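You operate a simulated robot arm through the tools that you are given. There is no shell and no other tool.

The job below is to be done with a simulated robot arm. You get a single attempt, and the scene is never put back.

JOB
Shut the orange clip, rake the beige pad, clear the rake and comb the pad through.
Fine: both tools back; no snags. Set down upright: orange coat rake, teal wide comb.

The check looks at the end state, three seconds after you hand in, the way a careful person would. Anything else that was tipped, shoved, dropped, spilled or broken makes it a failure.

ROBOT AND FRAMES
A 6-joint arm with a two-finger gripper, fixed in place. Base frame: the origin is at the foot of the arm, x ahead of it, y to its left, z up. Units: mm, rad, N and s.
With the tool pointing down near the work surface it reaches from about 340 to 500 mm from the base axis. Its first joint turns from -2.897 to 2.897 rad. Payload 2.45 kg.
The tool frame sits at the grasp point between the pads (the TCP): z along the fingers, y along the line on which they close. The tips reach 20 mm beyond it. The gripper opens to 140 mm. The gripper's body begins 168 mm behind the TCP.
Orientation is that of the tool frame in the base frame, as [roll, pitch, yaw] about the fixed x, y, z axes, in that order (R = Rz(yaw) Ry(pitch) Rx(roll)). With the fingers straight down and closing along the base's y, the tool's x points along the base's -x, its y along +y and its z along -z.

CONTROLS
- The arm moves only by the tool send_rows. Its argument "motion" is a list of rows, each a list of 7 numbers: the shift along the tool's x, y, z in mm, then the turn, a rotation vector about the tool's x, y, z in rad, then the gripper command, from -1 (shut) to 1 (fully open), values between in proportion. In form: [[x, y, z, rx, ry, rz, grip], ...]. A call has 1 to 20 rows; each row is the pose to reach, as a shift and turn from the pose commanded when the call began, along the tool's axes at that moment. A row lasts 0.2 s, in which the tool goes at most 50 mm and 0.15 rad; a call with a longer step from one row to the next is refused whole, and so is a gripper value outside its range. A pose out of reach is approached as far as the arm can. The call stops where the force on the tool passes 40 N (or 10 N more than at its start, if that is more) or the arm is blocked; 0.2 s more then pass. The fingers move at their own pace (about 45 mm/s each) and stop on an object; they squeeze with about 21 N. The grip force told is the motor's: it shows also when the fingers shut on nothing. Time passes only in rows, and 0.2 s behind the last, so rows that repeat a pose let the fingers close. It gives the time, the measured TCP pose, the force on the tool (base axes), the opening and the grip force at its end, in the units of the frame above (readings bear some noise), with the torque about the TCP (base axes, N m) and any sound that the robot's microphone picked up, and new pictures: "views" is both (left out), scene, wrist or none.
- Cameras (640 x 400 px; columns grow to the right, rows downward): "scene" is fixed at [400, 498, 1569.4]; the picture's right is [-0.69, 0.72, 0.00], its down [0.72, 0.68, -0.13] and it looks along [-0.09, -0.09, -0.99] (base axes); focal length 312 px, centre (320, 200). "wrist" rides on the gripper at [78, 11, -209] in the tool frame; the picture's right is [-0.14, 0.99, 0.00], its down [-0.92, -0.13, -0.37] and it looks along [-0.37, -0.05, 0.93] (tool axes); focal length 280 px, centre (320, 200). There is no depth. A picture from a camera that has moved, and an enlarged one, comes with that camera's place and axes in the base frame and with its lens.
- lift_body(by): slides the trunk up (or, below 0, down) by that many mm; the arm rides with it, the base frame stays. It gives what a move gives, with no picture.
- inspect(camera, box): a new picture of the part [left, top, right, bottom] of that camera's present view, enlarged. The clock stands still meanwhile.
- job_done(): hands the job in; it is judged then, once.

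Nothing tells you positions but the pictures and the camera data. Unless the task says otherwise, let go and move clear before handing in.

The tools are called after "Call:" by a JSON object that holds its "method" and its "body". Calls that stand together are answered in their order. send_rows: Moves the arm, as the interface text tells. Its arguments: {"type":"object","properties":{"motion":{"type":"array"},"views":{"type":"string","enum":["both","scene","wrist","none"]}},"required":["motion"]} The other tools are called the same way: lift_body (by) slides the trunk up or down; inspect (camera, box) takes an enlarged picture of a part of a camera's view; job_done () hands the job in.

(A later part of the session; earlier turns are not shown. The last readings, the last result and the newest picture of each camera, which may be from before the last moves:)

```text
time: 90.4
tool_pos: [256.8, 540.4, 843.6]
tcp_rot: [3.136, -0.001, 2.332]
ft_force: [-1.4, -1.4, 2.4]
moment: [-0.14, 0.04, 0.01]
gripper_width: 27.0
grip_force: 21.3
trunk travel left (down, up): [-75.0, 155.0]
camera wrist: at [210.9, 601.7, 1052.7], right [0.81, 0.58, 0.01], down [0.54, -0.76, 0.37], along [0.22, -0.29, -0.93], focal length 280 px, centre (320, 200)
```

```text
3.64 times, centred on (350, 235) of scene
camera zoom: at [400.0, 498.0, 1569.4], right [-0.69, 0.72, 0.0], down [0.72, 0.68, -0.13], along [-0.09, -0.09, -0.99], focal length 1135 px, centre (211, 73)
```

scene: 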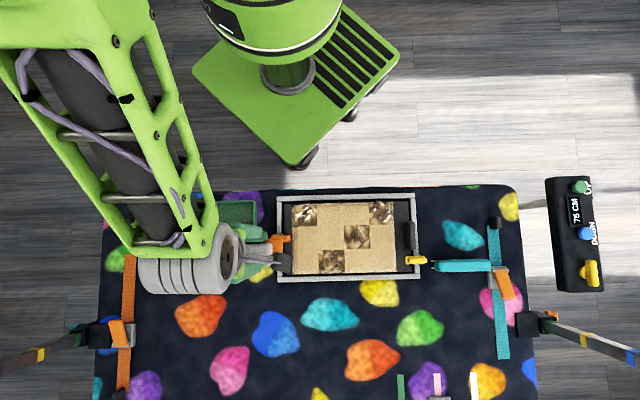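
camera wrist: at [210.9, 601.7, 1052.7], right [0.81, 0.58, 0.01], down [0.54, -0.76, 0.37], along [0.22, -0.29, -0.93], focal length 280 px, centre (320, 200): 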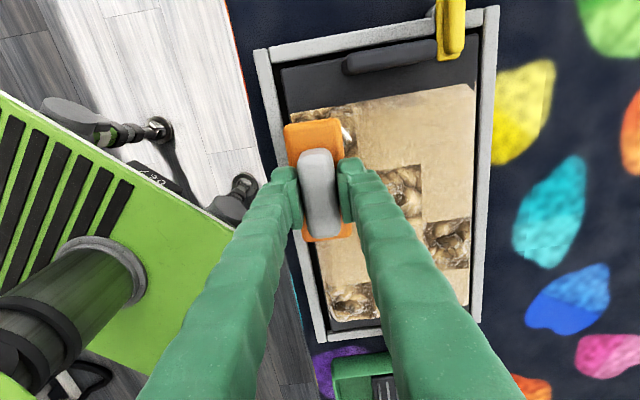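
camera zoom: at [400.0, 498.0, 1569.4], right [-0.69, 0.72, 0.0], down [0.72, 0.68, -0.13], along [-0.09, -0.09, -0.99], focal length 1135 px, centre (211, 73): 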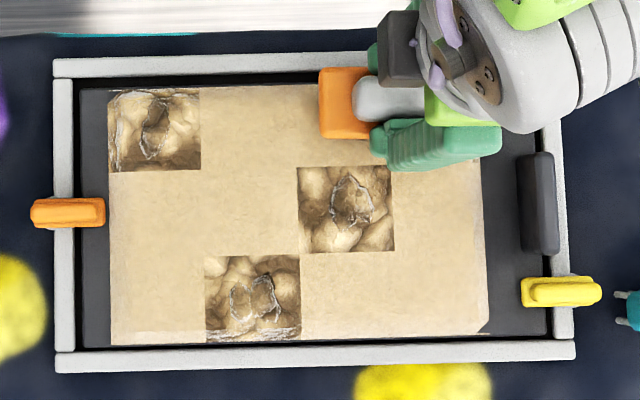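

Three tufts look fully raked. Now stroking the right columns again.

Call:
{"method": "send_rows", "body": {"motion": [[0, 0, 0.6, 0, 0, 0, -1], [0, 5, 0.6, 0, 0, 0, -1], [0, 12, 0.6, 0, 0, 0, -1], [0, 19, 0.6, 0, 0, 0, -1], [0, 26, 0.6, 0, 0, 0, -1], [0, 33, 0.6, 0, 0, 0, -1], [0, 40, 0.6, 0, 0, 0, -1], [0, 47, 0.6, 0, 0, 0, -1], [0, 54, 0.7, 0, 0, 0, -1], [0, 61, 0.7, 0, 0, 0, -1], [0, 68, 0.7, 0, 0, 0, -1], [0, 75, 0.7, 0, 0, 0, -1]], "views": "wrist"}}

Call:
{"method": "inspect", "body": {"camera": "wrist", "box": [140, 40, 420, 280]}}

```text
time: 93.0
tool_pos: [312.1, 591.3, 844.4]
tcp_rot: [3.136, -0.001, 2.331]
ft_force: [-3.8, -2.6, 12.4]
moment: [-0.15, 0.14, -0.04]
gripper_width: 27.1
grip_force: 21.0
trunk travel left (down, up): [-75.0, 155.0]
camera wrist: at [264.9, 653.2, 1052.4], right [0.81, 0.58, 0.01], down [0.54, -0.76, 0.37], along [0.22, -0.29, -0.93], focal length 280 px, centre (320, 200)
```

wrist: 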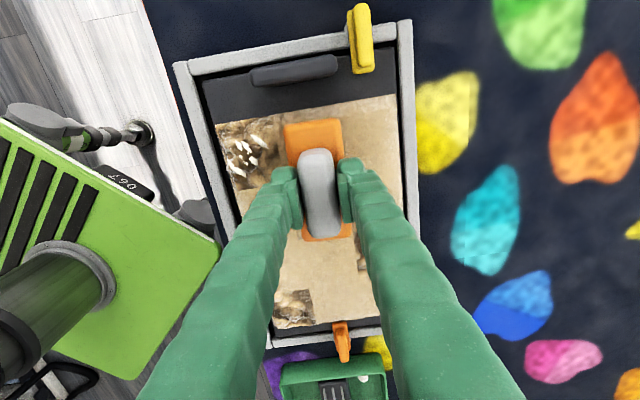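

```text
1.67 times, centred on (280, 160) of wrist
camera zoom: at [264.9, 653.2, 1052.4], right [0.81, 0.58, 0.01], down [0.54, -0.76, 0.37], along [0.22, -0.29, -0.93], focal length 467 px, centre (387, 267)
```

zoom: 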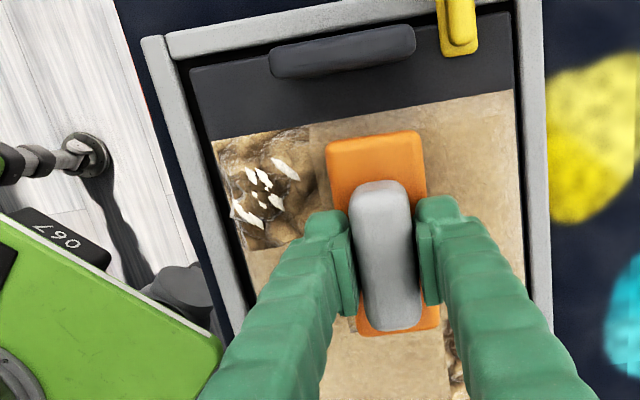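

One more stage visible; finishing this stroke and repeating.

Call:
{"method": "send_rows", "body": {"motion": [[0, 8, 0, 0, 0, 0, -1], [0, 16, 0, 0, 0, 0, -1], [0, 24, 0.1, 0, 0, 0, -1], [0, 32, 0.2, 0, 0, 0, -1], [0, 40, 0.2, 0, 0, 0, -1], [0, 48, 0.3, 0, 0, 0, -1], [0, 54, 0.3, 0, 0, 0, -1], [0, 54, -8, 0, 0, 0, -1], [0, 54, -18, 0, 0, 0, -1], [0, 10, -18, 0, 0, 0, -1], [0, -35, -18, 0, 0, 0, -1], [0, -70, -18, 0, 0, 0, -1], [0, -77, -16, 0, 0, 0, -1], [0, -77, -7, 0, 0, 0, -1], [0, -77, -2, 0, 0, 0, -1], [0, -77, -0.3, 0, 0, 0, -1]], "views": "wrist"}}

```text
time: 96.4
tool_pos: [254.9, 538.0, 844.1]
tcp_rot: [3.137, -0.002, 2.332]
ft_force: [-1.0, -0.7, 4.2]
moment: [-0.14, 0.14, -0.02]
gripper_width: 26.9
grip_force: 21.1
trunk travel left (down, up): [-75.0, 155.0]
camera wrist: at [209.5, 600.1, 1052.6], right [0.81, 0.58, 0.01], down [0.54, -0.76, 0.37], along [0.22, -0.29, -0.93], focal length 280 px, centre (320, 200)
```

wrist: 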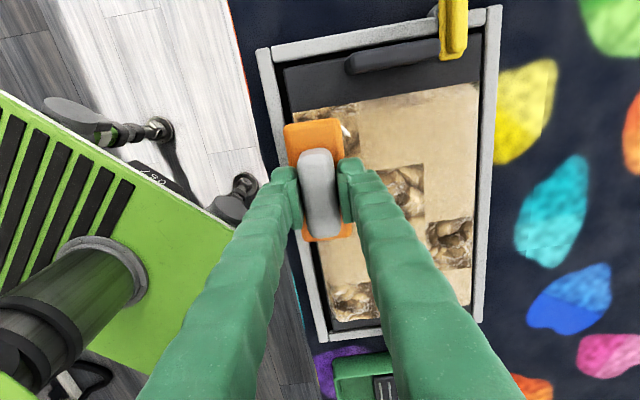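

Call:
{"method": "send_rows", "body": {"motion": [[0, 0, 0.3, 0, 0, 0, -1], [0, 5, 0.3, 0, 0, 0, -1], [0, 12, 0.3, 0, 0, 0, -1], [0, 19, 0.3, 0, 0, 0, -1], [0, 26, 0.3, 0, 0, 0, -1], [0, 33, 0.3, 0, 0, 0, -1], [0, 40, 0.3, 0, 0, 0, -1], [0, 47, 0.3, 0, 0, 0, -1], [0, 54, 0.3, 0, 0, 0, -1], [0, 61, 0.3, 0, 0, 0, -1], [0, 68, 0.3, 0, 0, 0, -1], [0, 75, 0.3, 0, 0, 0, -1]], "views": "wrist"}}

Call:
{"method": "inspect", "body": {"camera": "wrist", "box": [140, 40, 420, 280]}}

```text
time: 99.0
tool_pos: [310.2, 589.4, 843.4]
tcp_rot: [3.137, -0.002, 2.331]
ft_force: [-4.2, -4.1, 10.9]
moment: [-0.17, 0.15, -0.01]
gripper_width: 27.0
grip_force: 20.8
trunk travel left (down, up): [-75.0, 155.0]
camera wrist: at [263.7, 651.5, 1052.4], right [0.81, 0.58, 0.01], down [0.54, -0.76, 0.37], along [0.22, -0.29, -0.93], focal length 280 px, centre (320, 200)
```

wrist: 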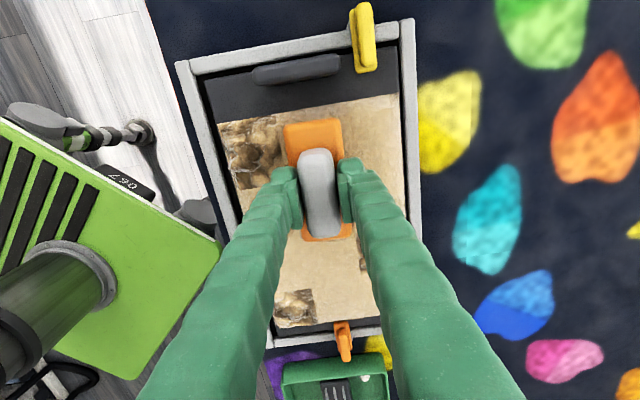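

```text
1.67 times, centred on (280, 160) of wrist
camera zoom: at [263.7, 651.5, 1052.4], right [0.81, 0.58, 0.01], down [0.54, -0.76, 0.37], along [0.22, -0.29, -0.93], focal length 467 px, centre (387, 267)
```

zoom: 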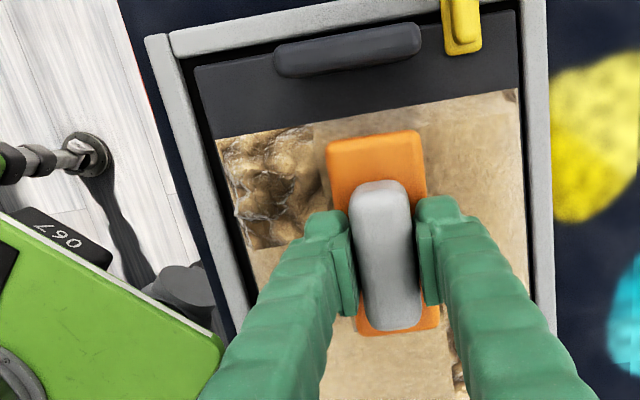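

All four tufts are now free of white shards. I'll finish this stroke, then lift and go back to the tray to clear the rake.

Call:
{"method": "send_rows", "body": {"motion": [[0, 8, 0, 0, 0, 0, -1], [0, 16, 0, 0, 0, 0, -1], [0, 24, 0.1, 0, 0, 0, -1], [0, 32, 0.2, 0, 0, 0, -1], [0, 40, 0.2, 0, 0, 0, -1], [0, 48, 0.3, 0, 0, 0, -1], [0, 54, 0.3, 0, 0, 0, -1], [0, 54, -10, 0, 0, 0, -1], [0, 54, -30, 0, 0, 0, -1], [0, 54, -55, 0, 0, 0, -1]], "views": "wrist"}}

```text
time: 101.2
tool_pos: [348.9, 626.1, 898.6]
tcp_rot: [3.137, -0.003, 2.33]
ft_force: [-0.1, 0.7, -1.1]
moment: [0.0, 0.01, 0.0]
gripper_width: 26.9
grip_force: 21.2
trunk travel left (down, up): [-75.0, 155.0]
camera wrist: at [302.7, 689.1, 1107.7], right [0.81, 0.58, 0.0], down [0.54, -0.76, 0.37], along [0.22, -0.29, -0.93], focal length 280 px, centre (320, 200)
```

wrist: 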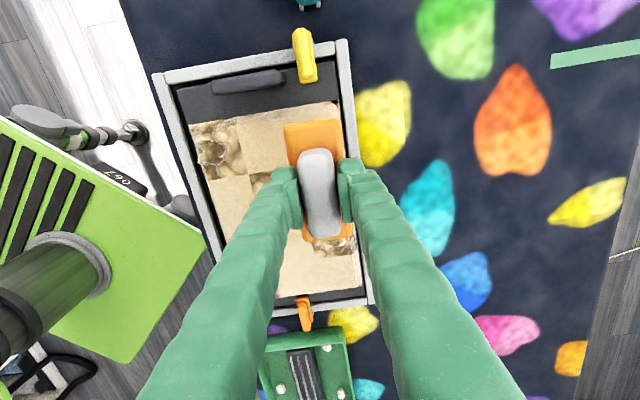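

Call:
{"method": "send_rows", "body": {"motion": [[-30, -5, 0, 0, 0, 0, -1], [-70, -12, 0, 0, 0, 0, -1], [-110, -20, 0, 0, 0, 0, -1], [-150, -28, 0, 0, 0, 0, -1], [-190, -35, 0, 0, 0, 0, -1], [-230, -42, 0, 0, 0, 0, -1], [-270, -50, 0, 0, 0, 0, -1], [-310, -57, 0, 0, 0, 0, -1], [-350, -65, 0, 0, 0, 0, -1], [-380, -70, 0, 0, 0, 0, -1], [-394, -73, 0, 0, 0, 0, -1]], "views": "both"}}

Call:
{"method": "inspect", "body": {"camera": "scene", "box": [270, 180, 430, 290]}}

Call:
{"method": "inspect", "body": {"camera": "wrist", "box": [220, 40, 420, 260]}}

Call:
{"method": "inspect", "body": {"camera": "scene", "box": [160, 180, 270, 270]}}

```text
time: 103.6
tool_pos: [568.7, 290.9, 896.4]
tcp_rot: [3.136, -0.002, 2.332]
ft_force: [0.0, -0.5, -1.4]
moment: [0.04, 0.0, 0.01]
gripper_width: 26.9
grip_force: 21.1
trunk travel left (down, up): [-75.0, 155.0]
camera wrist: at [522.1, 353.5, 1106.0], right [0.81, 0.58, 0.0], down [0.54, -0.76, 0.37], along [0.22, -0.29, -0.93], focal length 280 px, centre (320, 200)
```

scene: 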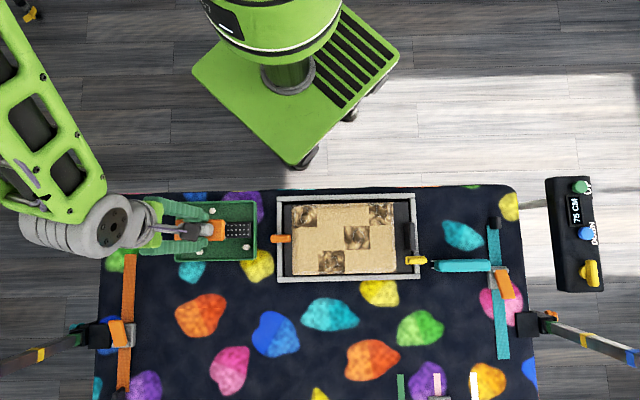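
wrist: 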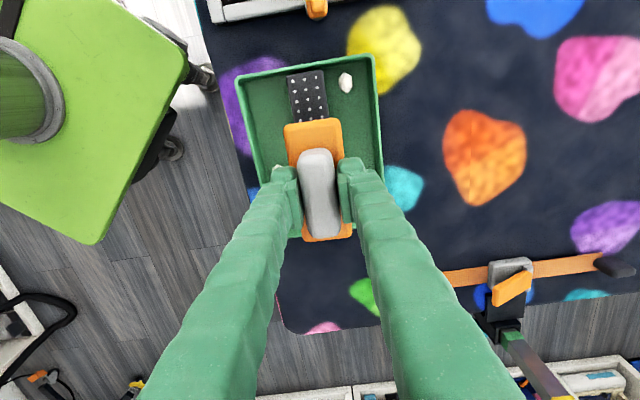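

```text
3.64 times, centred on (350, 235) of scene
camera zoom: at [400.0, 498.0, 1569.4], right [-0.69, 0.72, 0.0], down [0.72, 0.68, -0.13], along [-0.09, -0.09, -0.99], focal length 1135 px, centre (211, 73)
```

zoom: 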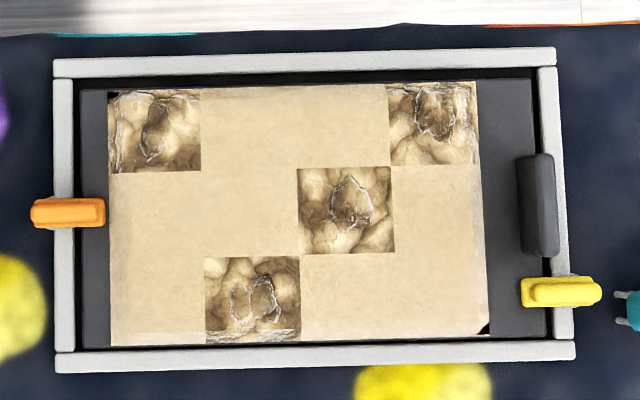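

```text
1.82 times, centred on (320, 150) of wrist
camera zoom: at [522.1, 353.5, 1106.0], right [0.81, 0.58, 0.0], down [0.54, -0.76, 0.37], along [0.22, -0.29, -0.93], focal length 510 px, centre (320, 291)
```

zoom: 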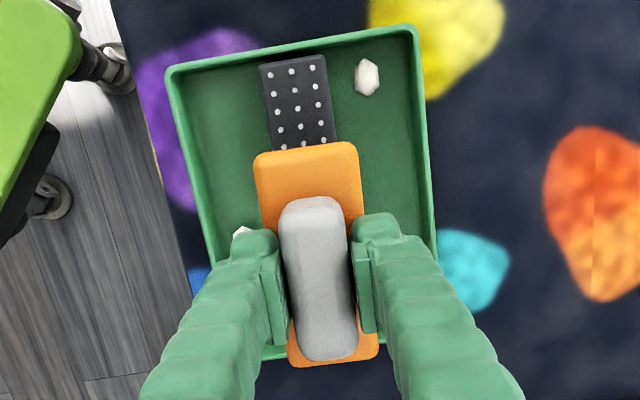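

```text
4.44 times, centred on (215, 225) of scene
camera zoom: at [400.0, 498.0, 1569.4], right [-0.69, 0.72, 0.0], down [0.72, 0.68, -0.13], along [-0.09, -0.09, -0.99], focal length 1387 px, centre (787, 89)
```

zoom: 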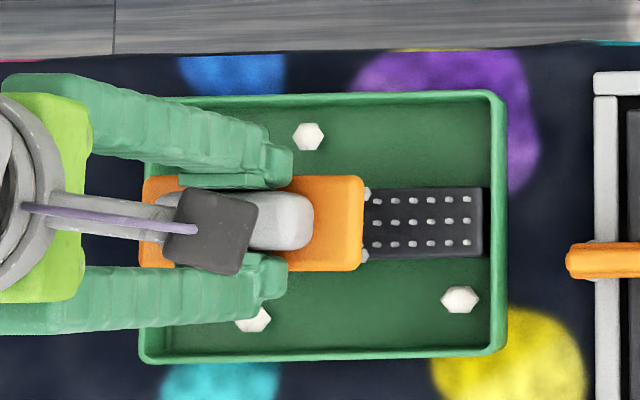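

The rake shows no fluff now and three fluff balls lie in the tray. I'll still run clearing passes over the pins after the raking, as the job asks.

Call:
{"method": "send_rows", "body": {"motion": [[0, -15, 12, 0, 0, 0, -1], [0, -30, 24, 0, 0, 0, -1], [0, -44, 34, 0, 0, 0, -1], [0, -44, 40, 0, 0, 0, -1]], "views": "none"}}

```text
time: 104.6
tool_pos: [535.7, 261.2, 857.1]
tcp_rot: [3.139, -0.001, 2.333]
ft_force: [0.3, -0.1, -0.9]
moment: [0.0, 0.0, -0.01]
gripper_width: 26.9
grip_force: 21.0
trunk travel left (down, up): [-75.0, 155.0]
```

Call:
{"method": "send_rows", "body": {"motion": [[0, 0, 2.5, 0, 0, 0, -1], [0, 6, 2.5, 0, 0, 0, -1], [0, 13, 2.5, 0, 0, 0, -1], [0, 20, 2.5, 0, 0, 0, -1], [0, 27, 2.5, 0, 0, 0, -1], [0, 34, 2.5, 0, 0, 0, -1], [0, 40, 2.5, 0, 0, 0, -1]], "views": "none"}}

```text
time: 106.2
tool_pos: [565.0, 288.0, 855.5]
tcp_rot: [3.136, -0.002, 2.332]
ft_force: [-0.3, -0.4, -1.0]
moment: [0.04, 0.01, 0.01]
gripper_width: 26.6
grip_force: 21.5
trunk travel left (down, up): [-75.0, 155.0]
```

Call:
{"method": "send_rows", "body": {"motion": [[0, 0, 0.8, 0, 0, 0, -1], [0, 0, 1.5, 0, 0, 0, -1]], "views": "none"}}

```text
time: 106.8
tool_pos: [566.5, 289.1, 854.1]
tcp_rot: [3.137, -0.002, 2.332]
ft_force: [-0.7, -0.1, 8.3]
moment: [-0.08, 0.2, 0.0]
gripper_width: 26.8
grip_force: 20.7
trunk travel left (down, up): [-75.0, 155.0]
```

Call:
{"method": "send_rows", "body": {"motion": [[0, 5, 0, 0, 0, 0, -1], [0, 11, 0, 0, 0, 0, -1], [0, 17, 0, 0, 0, 0, -1], [0, 23, 0, 0, 0, 0, -1], [0, 29, 0, 0, 0, 0, -1], [0, 35, 0, 0, 0, 0, -1], [0, 41, 0, 0, 0, 0, -1], [0, 44, 0, 0, 0, 0, -1], [0, 44, -4, 0, 0, 0, -1], [0, 30, -4, 0, 0, 0, -1], [0, 10, -4, 0, 0, 0, -1], [0, 0, -1.5, 0, 0, 0, -1], [0, 0, 0, 0, 0, 0, -1], [0, -5, 0, 0, 0, 0, -1], [0, -11, 0, 0, 0, 0, -1], [0, -17, 0, 0, 0, 0, -1], [0, -23, 0, 0, 0, 0, -1], [0, -30, 0, 0, 0, 0, -1], [0, -37, 0, 0, 0, 0, -1], [0, -44, 0, 0, 0, 0, -1]], "views": "wrist"}}

Call:
{"method": "inspect", "body": {"camera": "wrist", "box": [240, 40, 480, 260]}}

```text
time: 111.0
tool_pos: [533.4, 258.2, 852.1]
tcp_rot: [3.14, -0.003, 2.332]
ft_force: [-0.7, -0.1, -2.2]
moment: [0.02, 0.0, -0.02]
gripper_width: 27.0
grip_force: 21.1
trunk travel left (down, up): [-75.0, 155.0]
camera wrist: at [486.8, 320.3, 1060.9], right [0.81, 0.58, 0.0], down [0.54, -0.76, 0.37], along [0.21, -0.3, -0.93], focal length 280 px, centre (320, 200)
```

wrist: 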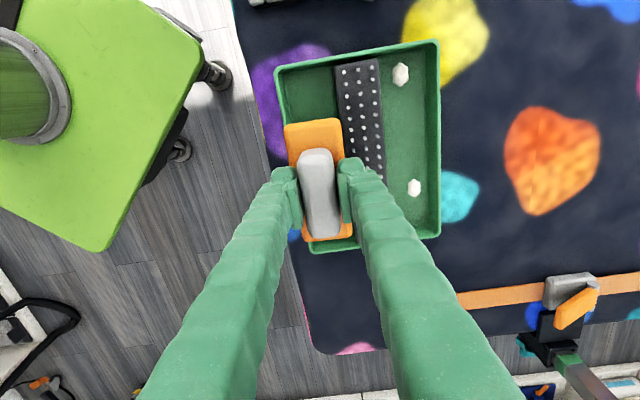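

```text
1.82 times, centred on (360, 150) of wrist
camera zoom: at [486.8, 320.3, 1060.9], right [0.81, 0.58, 0.0], down [0.54, -0.76, 0.37], along [0.21, -0.3, -0.93], focal length 510 px, centre (247, 291)
```

zoom: 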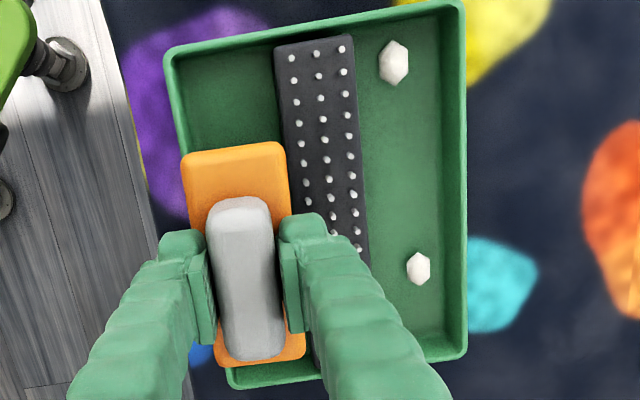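

No more fluff comes off: the rake is clear. Returning it to its original spot, travelling high over the tray.

Call:
{"method": "send_rows", "body": {"motion": [[0, 0, -12, 0, 0, 0, -1], [0, 0, -30, 0, 0, 0, -1], [0, 0, -48, 0, 0, 0, -1], [25, 0, -50, 0, 0, 0, -1], [65, 0, -50, 0, 0, 0, -1], [107, 0, -50, 0, 0, 0, -1], [149, 0, -50, 0, 0, 0, -1], [191, 0, -50, 0, 0, 0, -1], [233, 0, -50, 0, 0, 0, -1], [275, 0, -50, 0, 0, 0, -1], [317, 0, -50, 0, 0, 0, -1], [359, 0, -50, 0, 0, 0, -1], [401, 0, -50, 0, 0, 0, -1], [443, 0, -50, 0, 0, 0, -1], [485, 0, -50, 0, 0, 0, -1], [525, 0, -50, 0, 0, 0, -1], [560, 0, -50, 0, 0, 0, -1], [588, 0, -50, 0, 0, 0, -1], [602, 0, -50, 0, 0, 0, -1], [606, 0, -50, 0, 0, 0, -1]], "views": "both"}}

```text
time: 115.2
tool_pos: [116.0, 697.1, 903.7]
tcp_rot: [3.138, -0.002, 2.333]
ft_force: [0.3, -0.2, -0.1]
moment: [-0.02, 0.01, -0.02]
gripper_width: 26.6
grip_force: 21.2
trunk travel left (down, up): [-75.0, 155.0]
camera wrist: at [69.3, 759.1, 1113.0], right [0.81, 0.58, 0.0], down [0.54, -0.76, 0.37], along [0.22, -0.3, -0.93], focal length 280 px, centre (320, 200)
```

scene: 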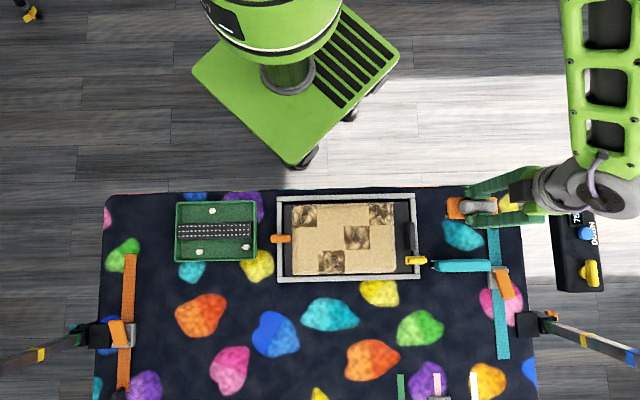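
wrist: 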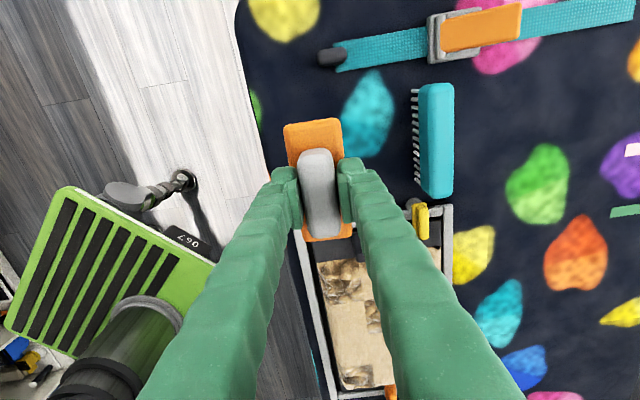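

Call:
{"method": "send_rows", "body": {"motion": [[0, 0, 25, 0, 0, 0, -1], [0, 0, 50, 0, 0, 0, -1], [0, 0, 68, 0, 0, 0, -1], [0, 0, 80, 0, 0, 0, -1], [0, 0, 87, 0, 0, 0, -1], [0, 0, 91, 0, 0, 0, -1]], "views": "none"}}

```text
time: 116.6
tool_pos: [116.8, 697.6, 812.1]
tcp_rot: [3.137, -0.003, 2.332]
ft_force: [-0.6, 0.6, -0.6]
moment: [0.02, 0.02, 0.01]
gripper_width: 26.7
grip_force: 20.9
trunk travel left (down, up): [-75.0, 155.0]
```

Call:
{"method": "send_rows", "body": {"motion": [[0, 0, 1, 0, 0, 0, -1], [0, 0, 2, 0, 0, 0, -1]], "views": "none"}}

```text
time: 117.2
tool_pos: [116.6, 697.2, 810.5]
tcp_rot: [3.135, -0.001, 2.331]
ft_force: [-1.0, 0.4, -1.2]
moment: [-0.04, 0.0, -0.04]
gripper_width: 26.6
grip_force: 20.9
trunk travel left (down, up): [-75.0, 155.0]
```

Call:
{"method": "send_rows", "body": {"motion": [[0, 0, 1, 0, 0, 0, -1], [0, 0, 2, 0, 0, 0, -1]], "views": "none"}}

```text
time: 117.8
tool_pos: [116.6, 696.7, 808.9]
tcp_rot: [3.137, -0.002, 2.333]
ft_force: [-0.2, -0.1, -0.3]
moment: [0.02, -0.01, -0.02]
gripper_width: 27.1
grip_force: 21.2
trunk travel left (down, up): [-75.0, 155.0]
```

Call:
{"method": "send_rows", "body": {"motion": [[0, 0, 0.8, 0, 0, 0, -1], [0, 0, 1.5, 0, 0, 0, -1]], "views": "none"}}

```text
time: 118.4
tool_pos: [117.2, 697.3, 807.8]
tcp_rot: [3.136, -0.001, 2.332]
ft_force: [-0.3, -0.2, 0.2]
moment: [-0.1, -0.08, 0.03]
gripper_width: 26.8
grip_force: 20.7
trunk travel left (down, up): [-75.0, 155.0]
```

The rake is just touching down. Releasing and rising straight up.

Call:
{"method": "send_rows", "body": {"motion": [[0, 0, 0.5, 0, 0, 0, -1], [0, 0, 0.5, 0, 0, 0, -0.5], [0, 0, 0.5, 0, 0, 0, -0.3], [0, 0, 0.5, 0, 0, 0, -0.3], [0, 0, -10, 0, 0, 0, -0.3], [0, 0, -30, 0, 0, 0, -0.3], [0, 0, -60, 0, 0, 0, -0.3], [0, 0, -95, 0, 0, 0, -0.3]], "views": "both"}}

Call:
{"method": "inspect", "body": {"camera": "wrist", "box": [260, 60, 380, 200]}}

Call:
{"method": "inspect", "body": {"camera": "scene", "box": [400, 170, 540, 280]}}

Call:
{"method": "inspect", "body": {"camera": "wrist", "box": [390, 60, 490, 220]}}

```text
time: 120.2
tool_pos: [115.0, 696.4, 904.0]
tcp_rot: [3.138, -0.002, 2.333]
ft_force: [0.3, 0.1, -0.7]
moment: [0.02, 0.03, 0.0]
gripper_width: 48.9
grip_force: 0.2
trunk travel left (down, up): [-75.0, 155.0]
camera wrist: at [68.9, 759.2, 1112.1], right [0.81, 0.58, 0.0], down [0.54, -0.76, 0.37], along [0.22, -0.3, -0.93], focal length 280 px, centre (320, 200)
```

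scene: 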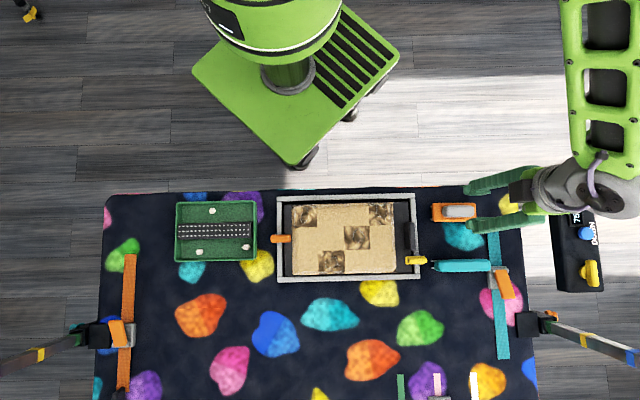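
wrist: 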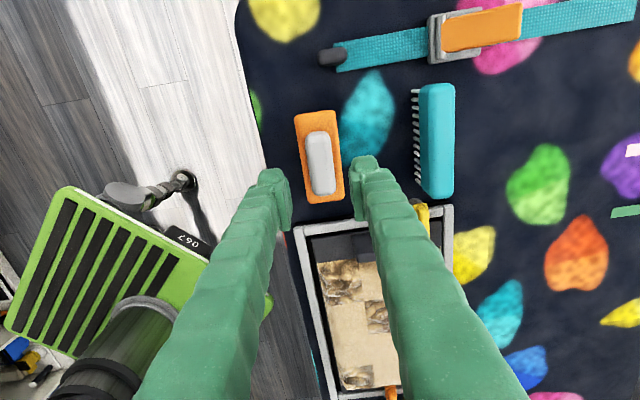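

```text
2.86 times, centred on (320, 130) of wrist
camera zoom: at [68.9, 759.2, 1112.1], right [0.81, 0.58, 0.0], down [0.54, -0.76, 0.37], along [0.22, -0.3, -0.93], focal length 801 px, centre (320, 400)
```

zoom: 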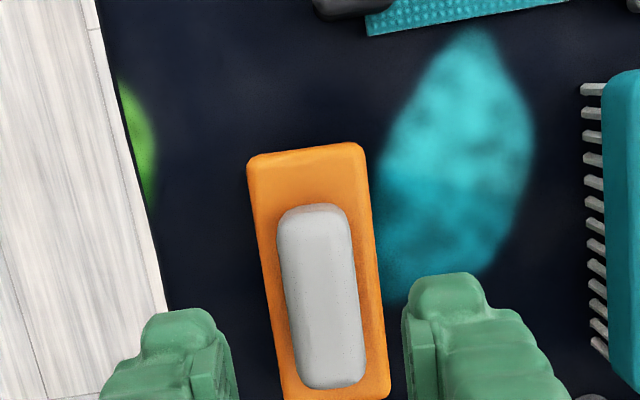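

```text
3.64 times, centred on (470, 225) of scene
camera zoom: at [400.0, 498.0, 1569.4], right [-0.69, 0.72, 0.0], down [0.72, 0.68, -0.13], along [-0.09, -0.09, -0.99], focal length 1135 px, centre (-226, 109)
```

zoom: 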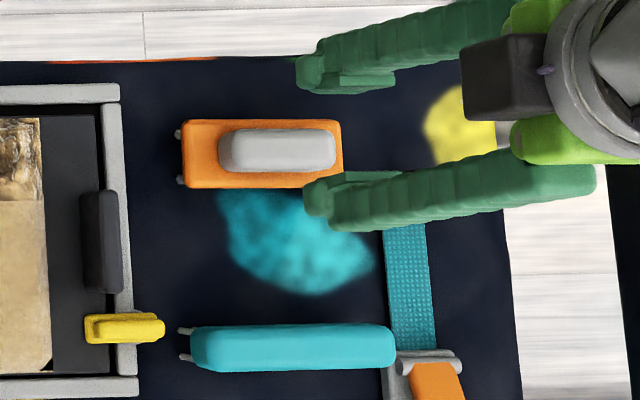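

```text
2.50 times, centred on (440, 140) of wrist
camera zoom: at [68.9, 759.2, 1112.1], right [0.81, 0.58, 0.0], down [0.54, -0.76, 0.37], along [0.22, -0.3, -0.93], focal length 701 px, centre (20, 350)
```

zoom: 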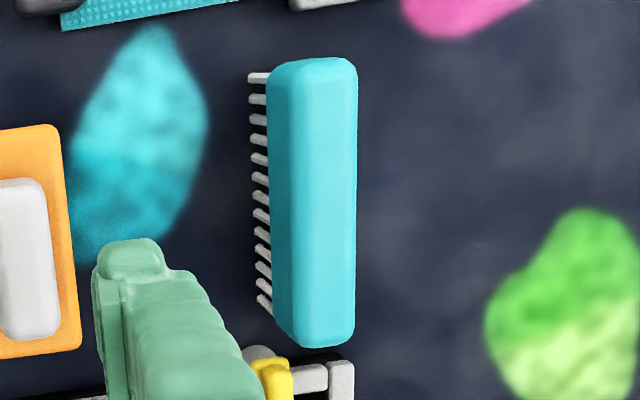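

Rake is back upright in its original spot. The teal comb's top is at about (206, 790, 801), long axis ~135°. Moving above it, also testing the reach there.

Call:
{"method": "send_rows", "body": {"motion": [[0, 15, 0, 0, 0, 0, -0.2], [1, 45, 0, 0, 0, 0, -0.14], [2, 80, 0, 0, 0, 0, -0.14], [4, 110, 5, 0, 0, -0.01, -0.14], [5, 126, 12, 0, 0, -0.02, -0.14], [5, 130, 20, 0, 0, -0.02, -0.14]], "views": "both"}}

Call:
{"method": "inspect", "body": {"camera": "wrist", "box": [260, 60, 400, 240]}}

```text
time: 121.6
tool_pos: [206.5, 790.1, 883.0]
tcp_rot: [3.136, -0.001, 2.351]
ft_force: [-0.6, 1.2, 0.5]
moment: [-0.02, 0.03, -0.01]
gripper_width: 60.3
grip_force: 0.1
trunk travel left (down, up): [-75.0, 155.0]
camera wrist: at [158.7, 851.8, 1093.0], right [0.8, 0.6, 0.0], down [0.56, -0.75, 0.37], along [0.22, -0.29, -0.93], focal length 280 px, centre (320, 200)
```

scene: 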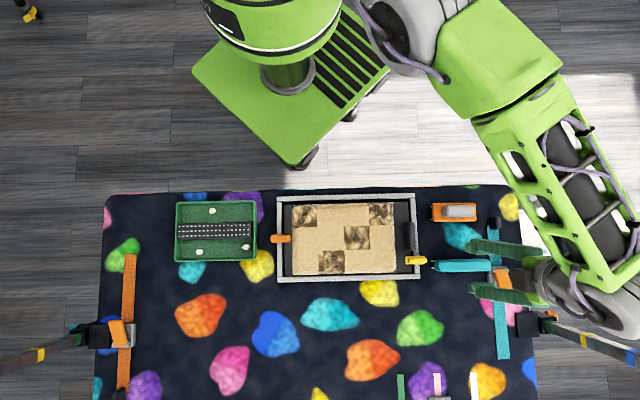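
wrist: 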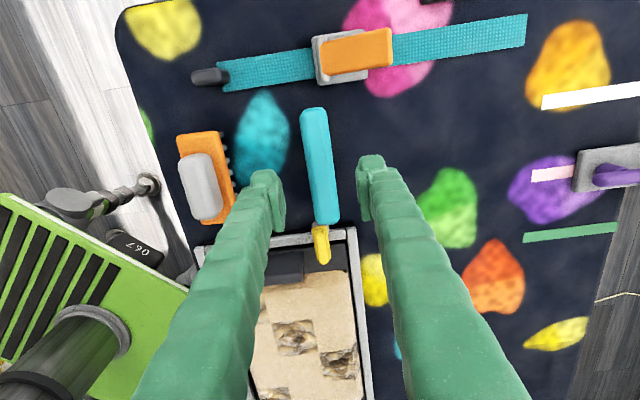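

```text
2.22 times, centred on (330, 150) of wrist
camera zoom: at [158.7, 851.8, 1093.0], right [0.8, 0.6, 0.0], down [0.56, -0.75, 0.37], along [0.22, -0.29, -0.93], focal length 623 px, centre (298, 311)
```

zoom: 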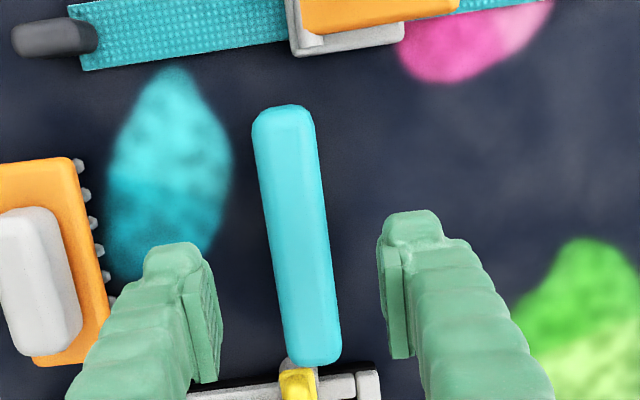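

Reach is fine here and the fingers straddle the comb. Descending around it in stages.

Call:
{"method": "send_rows", "body": {"motion": [[0, 0, 22, 0, 0, 0, -0.14], [0, 0, 44, 0, 0, 0, -0.14], [0, 0, 60, 0, 0, 0, -0.14], [0, 0, 70, 0, 0, 0, -0.14]], "views": "wrist"}}

Call:
{"method": "inspect", "body": {"camera": "wrist", "box": [260, 80, 400, 260]}}

```text
time: 122.6
tool_pos: [205.4, 781.6, 814.0]
tcp_rot: [3.136, -0.002, 2.352]
ft_force: [-0.4, 0.5, -0.1]
moment: [-0.01, 0.0, 0.0]
gripper_width: 60.1
grip_force: 0.0
out of reach, approached as far as the arm can: row 2, 3, 4
trunk travel left (down, up): [-75.0, 155.0]
camera wrist: at [157.2, 843.2, 1023.5], right [0.8, 0.6, 0.0], down [0.56, -0.75, 0.37], along [0.22, -0.29, -0.93], focal length 280 px, centre (320, 200)
```

wrist: 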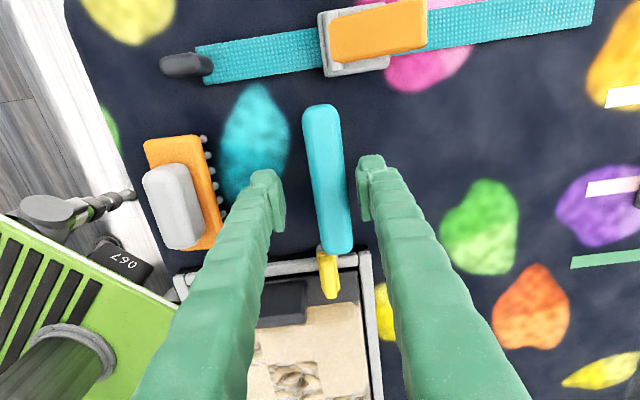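

```text
2.22 times, centred on (330, 170) of wrist
camera zoom: at [157.2, 843.2, 1023.5], right [0.8, 0.6, 0.0], down [0.56, -0.75, 0.37], along [0.22, -0.29, -0.93], focal length 623 px, centre (298, 267)
```

zoom: 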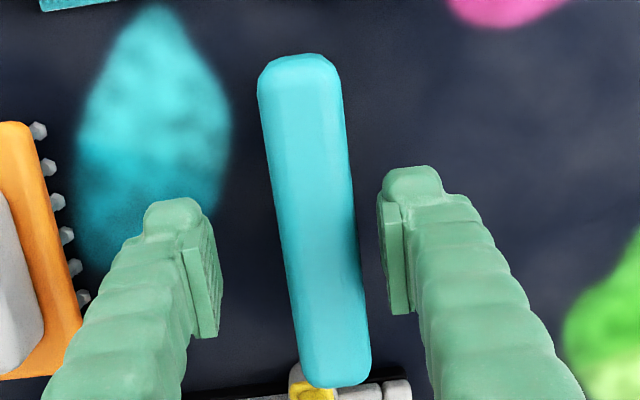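

At low height the comb is slightly beyond reach from this trunk height. I'll raise the hand, lower the trunk to extend the low reach, and come back.

Call:
{"method": "send_rows", "body": {"motion": [[0, 0, -30, 0, 0, 0, -0.14], [0, 0, -65, 0, 0, 0, -0.14], [0, 0, -100, 0, 0, 0, -0.14], [0, 0, -130, 0, 0, 0, -0.14]], "views": "none"}}

```text
time: 123.6
tool_pos: [206.4, 790.1, 945.9]
tcp_rot: [-3.141, 0.003, 2.351]
ft_force: [-0.4, 0.0, 0.2]
moment: [0.03, -0.02, 0.0]
gripper_width: 60.2
grip_force: 0.1
out of reach, approached as far as the arm can: row 2, 3, 4
trunk travel left (down, up): [-75.0, 155.0]
```

Call:
{"method": "lift_body", "body": {"by": -70}}

```text
time: 124.7
tool_pos: [206.8, 790.3, 877.2]
tcp_rot: [3.14, 0.0, 2.353]
ft_force: [0.1, -0.4, 0.2]
moment: [0.03, 0.02, 0.01]
gripper_width: 60.3
grip_force: 0.1
trunk travel left (down, up): [-5.0, 225.0]
```

Call:
{"method": "send_rows", "body": {"motion": [[0, 0, 22, 0, 0, 0, -0.14], [0, 0, 44, 0, 0, 0, -0.14], [0, 0, 62, 0, 0, 0, -0.14]], "views": "wrist"}}

Call:
{"method": "inspect", "body": {"camera": "wrist", "box": [260, 80, 400, 260]}}

```text
time: 125.5
tool_pos: [205.4, 790.5, 813.6]
tcp_rot: [3.14, 0.0, 2.354]
ft_force: [0.4, -0.3, 0.4]
moment: [-0.02, -0.01, 0.03]
gripper_width: 60.2
grip_force: 0.0
trunk travel left (down, up): [-5.0, 225.0]
camera wrist: at [158.4, 852.6, 1022.2], right [0.8, 0.6, 0.0], down [0.56, -0.74, 0.37], along [0.22, -0.29, -0.93], focal length 280 px, centre (320, 200)
```

wrist: 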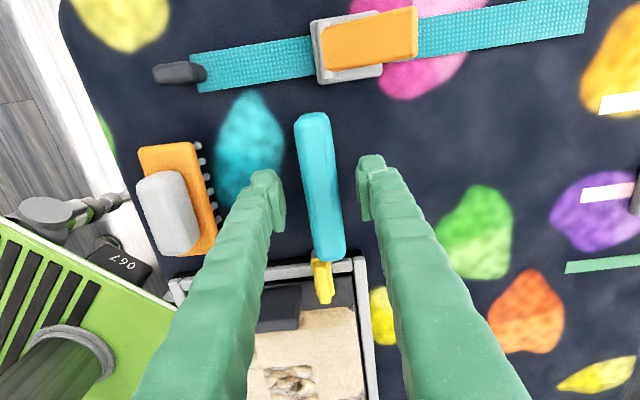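

```text
2.22 times, centred on (330, 170) of wrist
camera zoom: at [158.4, 852.6, 1022.2], right [0.8, 0.6, 0.0], down [0.56, -0.74, 0.37], along [0.22, -0.29, -0.93], focal length 623 px, centre (298, 267)
```

zoom: 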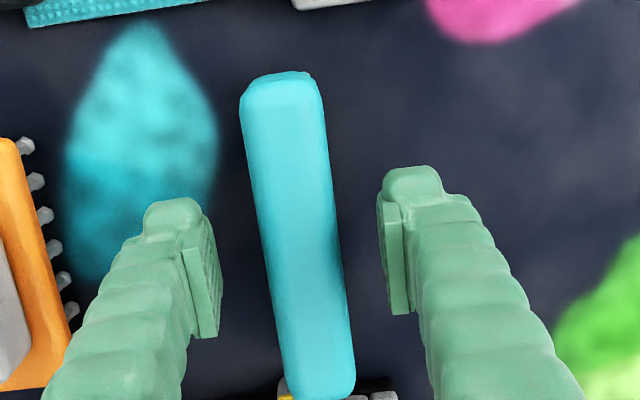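

Now reachable. Descending the last bit and closing on the comb's body.

Call:
{"method": "send_rows", "body": {"motion": [[0, 0, 7, 0, 0, 0, -0.14], [0, 0, 14, 0, 0, 0, -0.14], [0, 0, 14, 0, 0, 0, -0.4], [0, 0, 14, 0, 0, 0, -0.7], [0, 0, 14, 0, 0, 0, -1], [0, 0, 14, 0, 0, 0, -1]], "views": "wrist"}}

Call:
{"method": "inspect", "body": {"camera": "wrist", "box": [260, 80, 400, 260]}}

```text
time: 126.8
tool_pos: [206.2, 788.3, 798.8]
tcp_rot: [3.141, -0.001, 2.353]
ft_force: [-0.1, -0.5, 1.3]
moment: [-0.01, 0.01, 0.01]
gripper_width: 26.6
grip_force: 20.1
trunk travel left (down, up): [-5.0, 225.0]
camera wrist: at [158.5, 851.4, 1008.1], right [0.8, 0.6, 0.0], down [0.56, -0.74, 0.37], along [0.22, -0.29, -0.93], focal length 280 px, centre (320, 200)
```

wrist: 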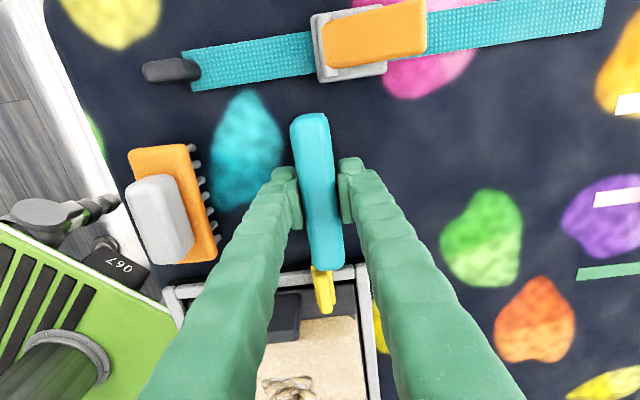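

```text
2.22 times, centred on (330, 170) of wrist
camera zoom: at [158.5, 851.4, 1008.1], right [0.8, 0.6, 0.0], down [0.56, -0.74, 0.37], along [0.22, -0.29, -0.93], focal length 623 px, centre (298, 267)
```

zoom: 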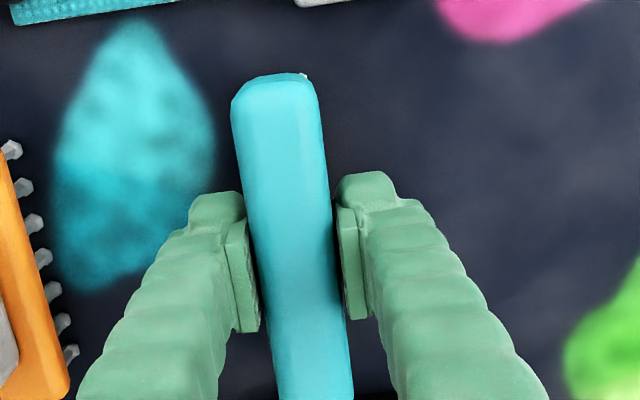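

Gripped (26.6 mm). Rest pose noted: TCP ≈ (206, 789.5, 799.5), yaw 2.353. Slow lift test.

Call:
{"method": "send_rows", "body": {"motion": [[0, 0, -1.5, 0, 0, 0, -1], [0, 0, -4, 0, 0, 0, -1], [0, 0, -8, 0, 0, 0, -1], [0, 0, -13, 0, 0, 0, -1]], "views": "wrist"}}

Call:
{"method": "inspect", "body": {"camera": "wrist", "box": [260, 80, 400, 260]}}

```text
time: 127.8
tool_pos: [205.8, 790.0, 812.7]
tcp_rot: [3.14, -0.001, 2.353]
ft_force: [0.1, 0.5, -0.8]
moment: [-0.01, -0.02, 0.02]
gripper_width: 26.8
grip_force: 21.0
trunk travel left (down, up): [-5.0, 225.0]
camera wrist: at [158.1, 852.3, 1021.4], right [0.8, 0.6, 0.0], down [0.56, -0.74, 0.37], along [0.22, -0.29, -0.93], focal length 280 px, centre (320, 200)
```

wrist: 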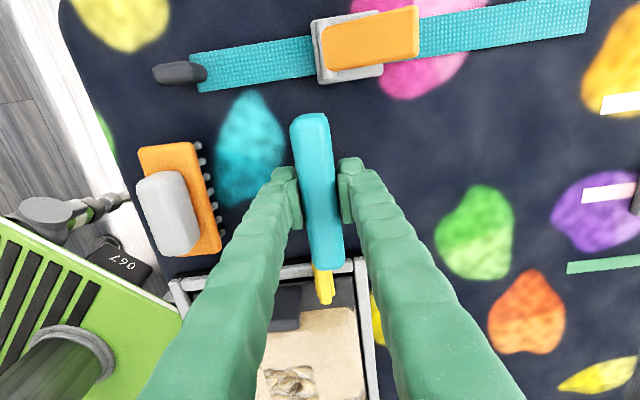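

```text
2.22 times, centred on (330, 170) of wrist
camera zoom: at [158.1, 852.3, 1021.4], right [0.8, 0.6, 0.0], down [0.56, -0.74, 0.37], along [0.22, -0.29, -0.93], focal length 623 px, centre (298, 267)
```

zoom: 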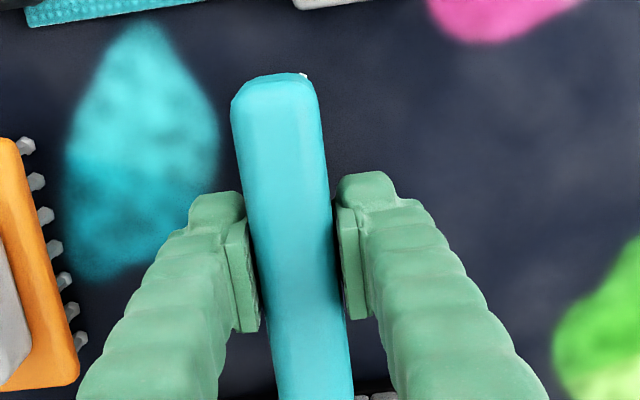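

The comb is lifted with the hand. Raising and carrying it to the start of the right-hand stroke on the pad.

Call:
{"method": "send_rows", "body": {"motion": [[0, 0, -15, 0, 0, 0, -1], [0, 0, -40, 0, 0, 0, -1], [0, 0, -75, 0, 0, 0, -1], [-30, -20, -80, 0, 0, 0, -1], [-65, -43, -80, 0, 0, 0, -1], [-100, -66, -80, 0, 0, 0, -1], [-135, -89, -80, 0, 0, 0, -1], [-170, -112, -80, 0, 0, 0, -1], [-203, -133, -80, 0, 0, 0, -1], [-222, -146, -80, 0, 0, 0, -1], [-228, -149, -80, 0, 0, 0, -1]], "views": "both"}}

Call:
{"method": "inspect", "body": {"camera": "wrist", "box": [220, 60, 480, 300]}}

Call:
{"method": "inspect", "body": {"camera": "scene", "box": [270, 170, 430, 290]}}

```text
time: 130.2
tool_pos: [261.7, 523.9, 892.5]
tcp_rot: [3.141, 0.0, 2.353]
ft_force: [0.5, 0.8, 0.4]
moment: [0.02, -0.01, -0.01]
gripper_width: 26.9
grip_force: 21.4
trunk travel left (down, up): [-5.0, 225.0]
camera wrist: at [214.1, 585.5, 1101.0], right [0.8, 0.6, 0.0], down [0.56, -0.74, 0.37], along [0.22, -0.29, -0.93], focal length 280 px, centre (320, 200)
```

scene: 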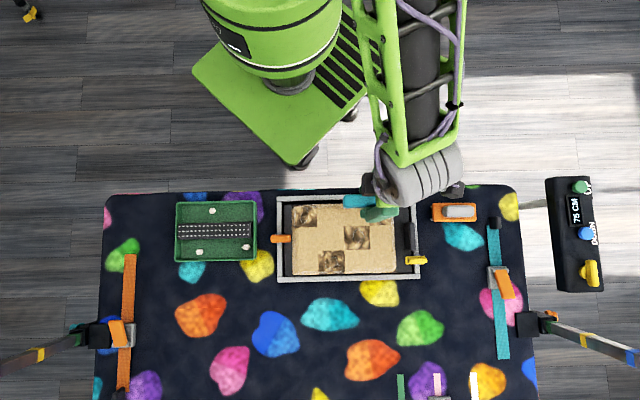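
wrist: 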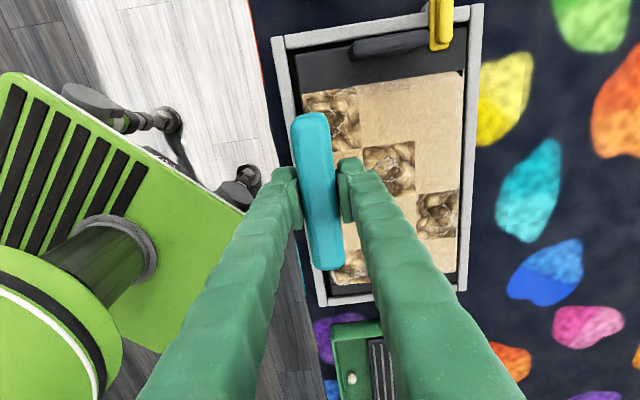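

```text
1.67 times, centred on (350, 180) of wrist
camera zoom: at [214.1, 585.5, 1101.0], right [0.8, 0.6, 0.0], down [0.56, -0.74, 0.37], along [0.22, -0.29, -0.93], focal length 467 px, centre (270, 233)
```

zoom: 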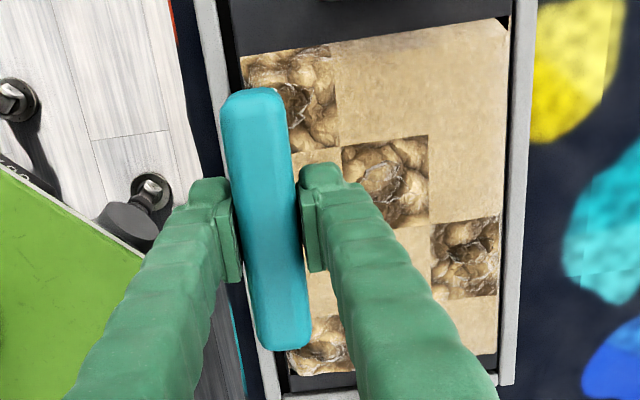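

```text
3.33 times, centred on (350, 230) of scene
camera zoom: at [400.0, 498.0, 1569.4], right [-0.69, 0.72, 0.0], down [0.72, 0.68, -0.13], along [-0.09, -0.09, -0.99], focal length 1040 px, centre (220, 100)
```

zoom: 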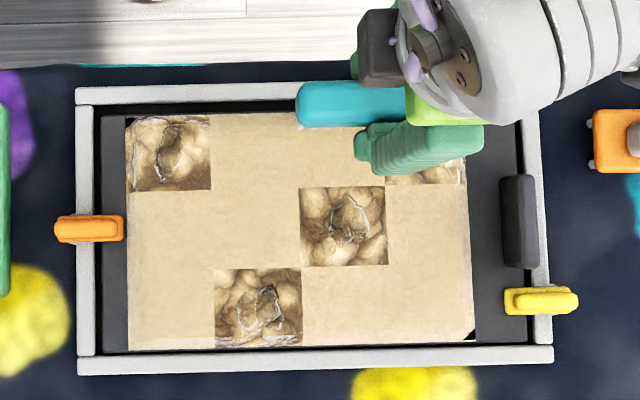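

Call:
{"method": "send_rows", "body": {"motion": [[0, 0, 18, 0, 0, 0, -1], [0, 0, 36, 0, 0, 0, -1], [0, 0, 48, 0, 0, 0, -1], [0, 0, 53, 0, 0, 0, -1]], "views": "none"}}

```text
time: 131.2
tool_pos: [259.8, 524.8, 839.3]
tcp_rot: [3.139, 0.0, 2.352]
ft_force: [0.1, 0.7, -0.5]
moment: [0.01, -0.01, 0.02]
gripper_width: 26.6
grip_force: 20.9
trunk travel left (down, up): [-5.0, 225.0]
```

Call:
{"method": "send_rows", "body": {"motion": [[0, 0, 1.5, 0, 0, 0, -1], [0, 0, 3, 0, 0, 0, -1]], "views": "none"}}

```text
time: 131.8
tool_pos: [261.7, 523.6, 836.0]
tcp_rot: [-3.141, 0.002, 2.353]
ft_force: [-0.4, 0.6, -0.8]
moment: [0.0, 0.0, 0.01]
gripper_width: 26.7
grip_force: 20.9
trunk travel left (down, up): [-5.0, 225.0]
```

Call:
{"method": "send_rows", "body": {"motion": [[0, 0, 1, 0, 0, 0, -1], [0, 0, 2, 0, 0, 0, -1]], "views": "none"}}

```text
time: 132.4
tool_pos: [260.7, 523.4, 835.9]
tcp_rot: [3.138, 0.0, 2.353]
ft_force: [1.1, -1.8, 8.6]
moment: [-0.11, -0.02, 0.02]
gripper_width: 26.8
grip_force: 20.4
trunk travel left (down, up): [-5.0, 225.0]
```

Light contact (~9 N). Easing slightly and starting a slow comb stroke.

Call:
{"method": "send_rows", "body": {"motion": [[0, 0, -0.3, 0, 0, 0, -1], [0, 4, -0.3, 0, 0, 0, -1], [0, 10, -0.3, 0, 0, 0, -1], [0, 16, -0.3, 0, 0, 0, -1], [0, 22, -0.3, 0, 0, 0, -1], [0, 28, -0.3, 0, 0, 0, -1], [0, 34, -0.3, 0, 0, 0, -1], [0, 40, -0.3, 0, 0, 0, -1], [0, 46, -0.3, 0, 0, 0, -1], [0, 52, -0.2, 0, 0, 0, -1], [0, 58, -0.2, 0, 0, 0, -1], [0, 64, -0.2, 0, 0, 0, -1]], "views": "wrist"}}

Call:
{"method": "inspect", "body": {"camera": "wrist", "box": [140, 40, 420, 280]}}

```text
time: 135.1
tool_pos: [304.8, 567.6, 836.0]
tcp_rot: [3.14, 0.002, 2.352]
ft_force: [-3.8, -2.6, 11.8]
moment: [-0.02, 0.19, 0.03]
gripper_width: 26.7
grip_force: 21.1
trunk travel left (down, up): [-5.0, 225.0]
camera wrist: at [258.0, 630.1, 1043.7], right [0.8, 0.6, 0.0], down [0.56, -0.74, 0.37], along [0.22, -0.29, -0.93], focal length 280 px, centre (320, 200)
```

wrist: 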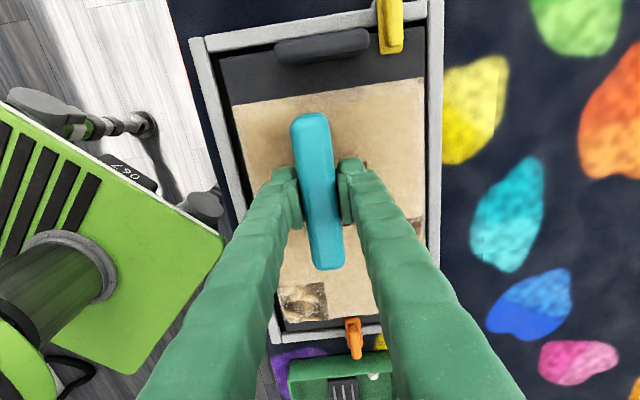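

```text
1.67 times, centred on (280, 160) of wrist
camera zoom: at [258.0, 630.1, 1043.7], right [0.8, 0.6, 0.0], down [0.56, -0.74, 0.37], along [0.22, -0.29, -0.93], focal length 467 px, centre (387, 267)
```

zoom: 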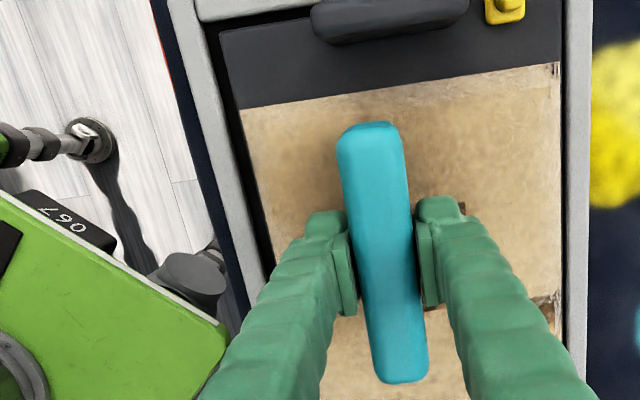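

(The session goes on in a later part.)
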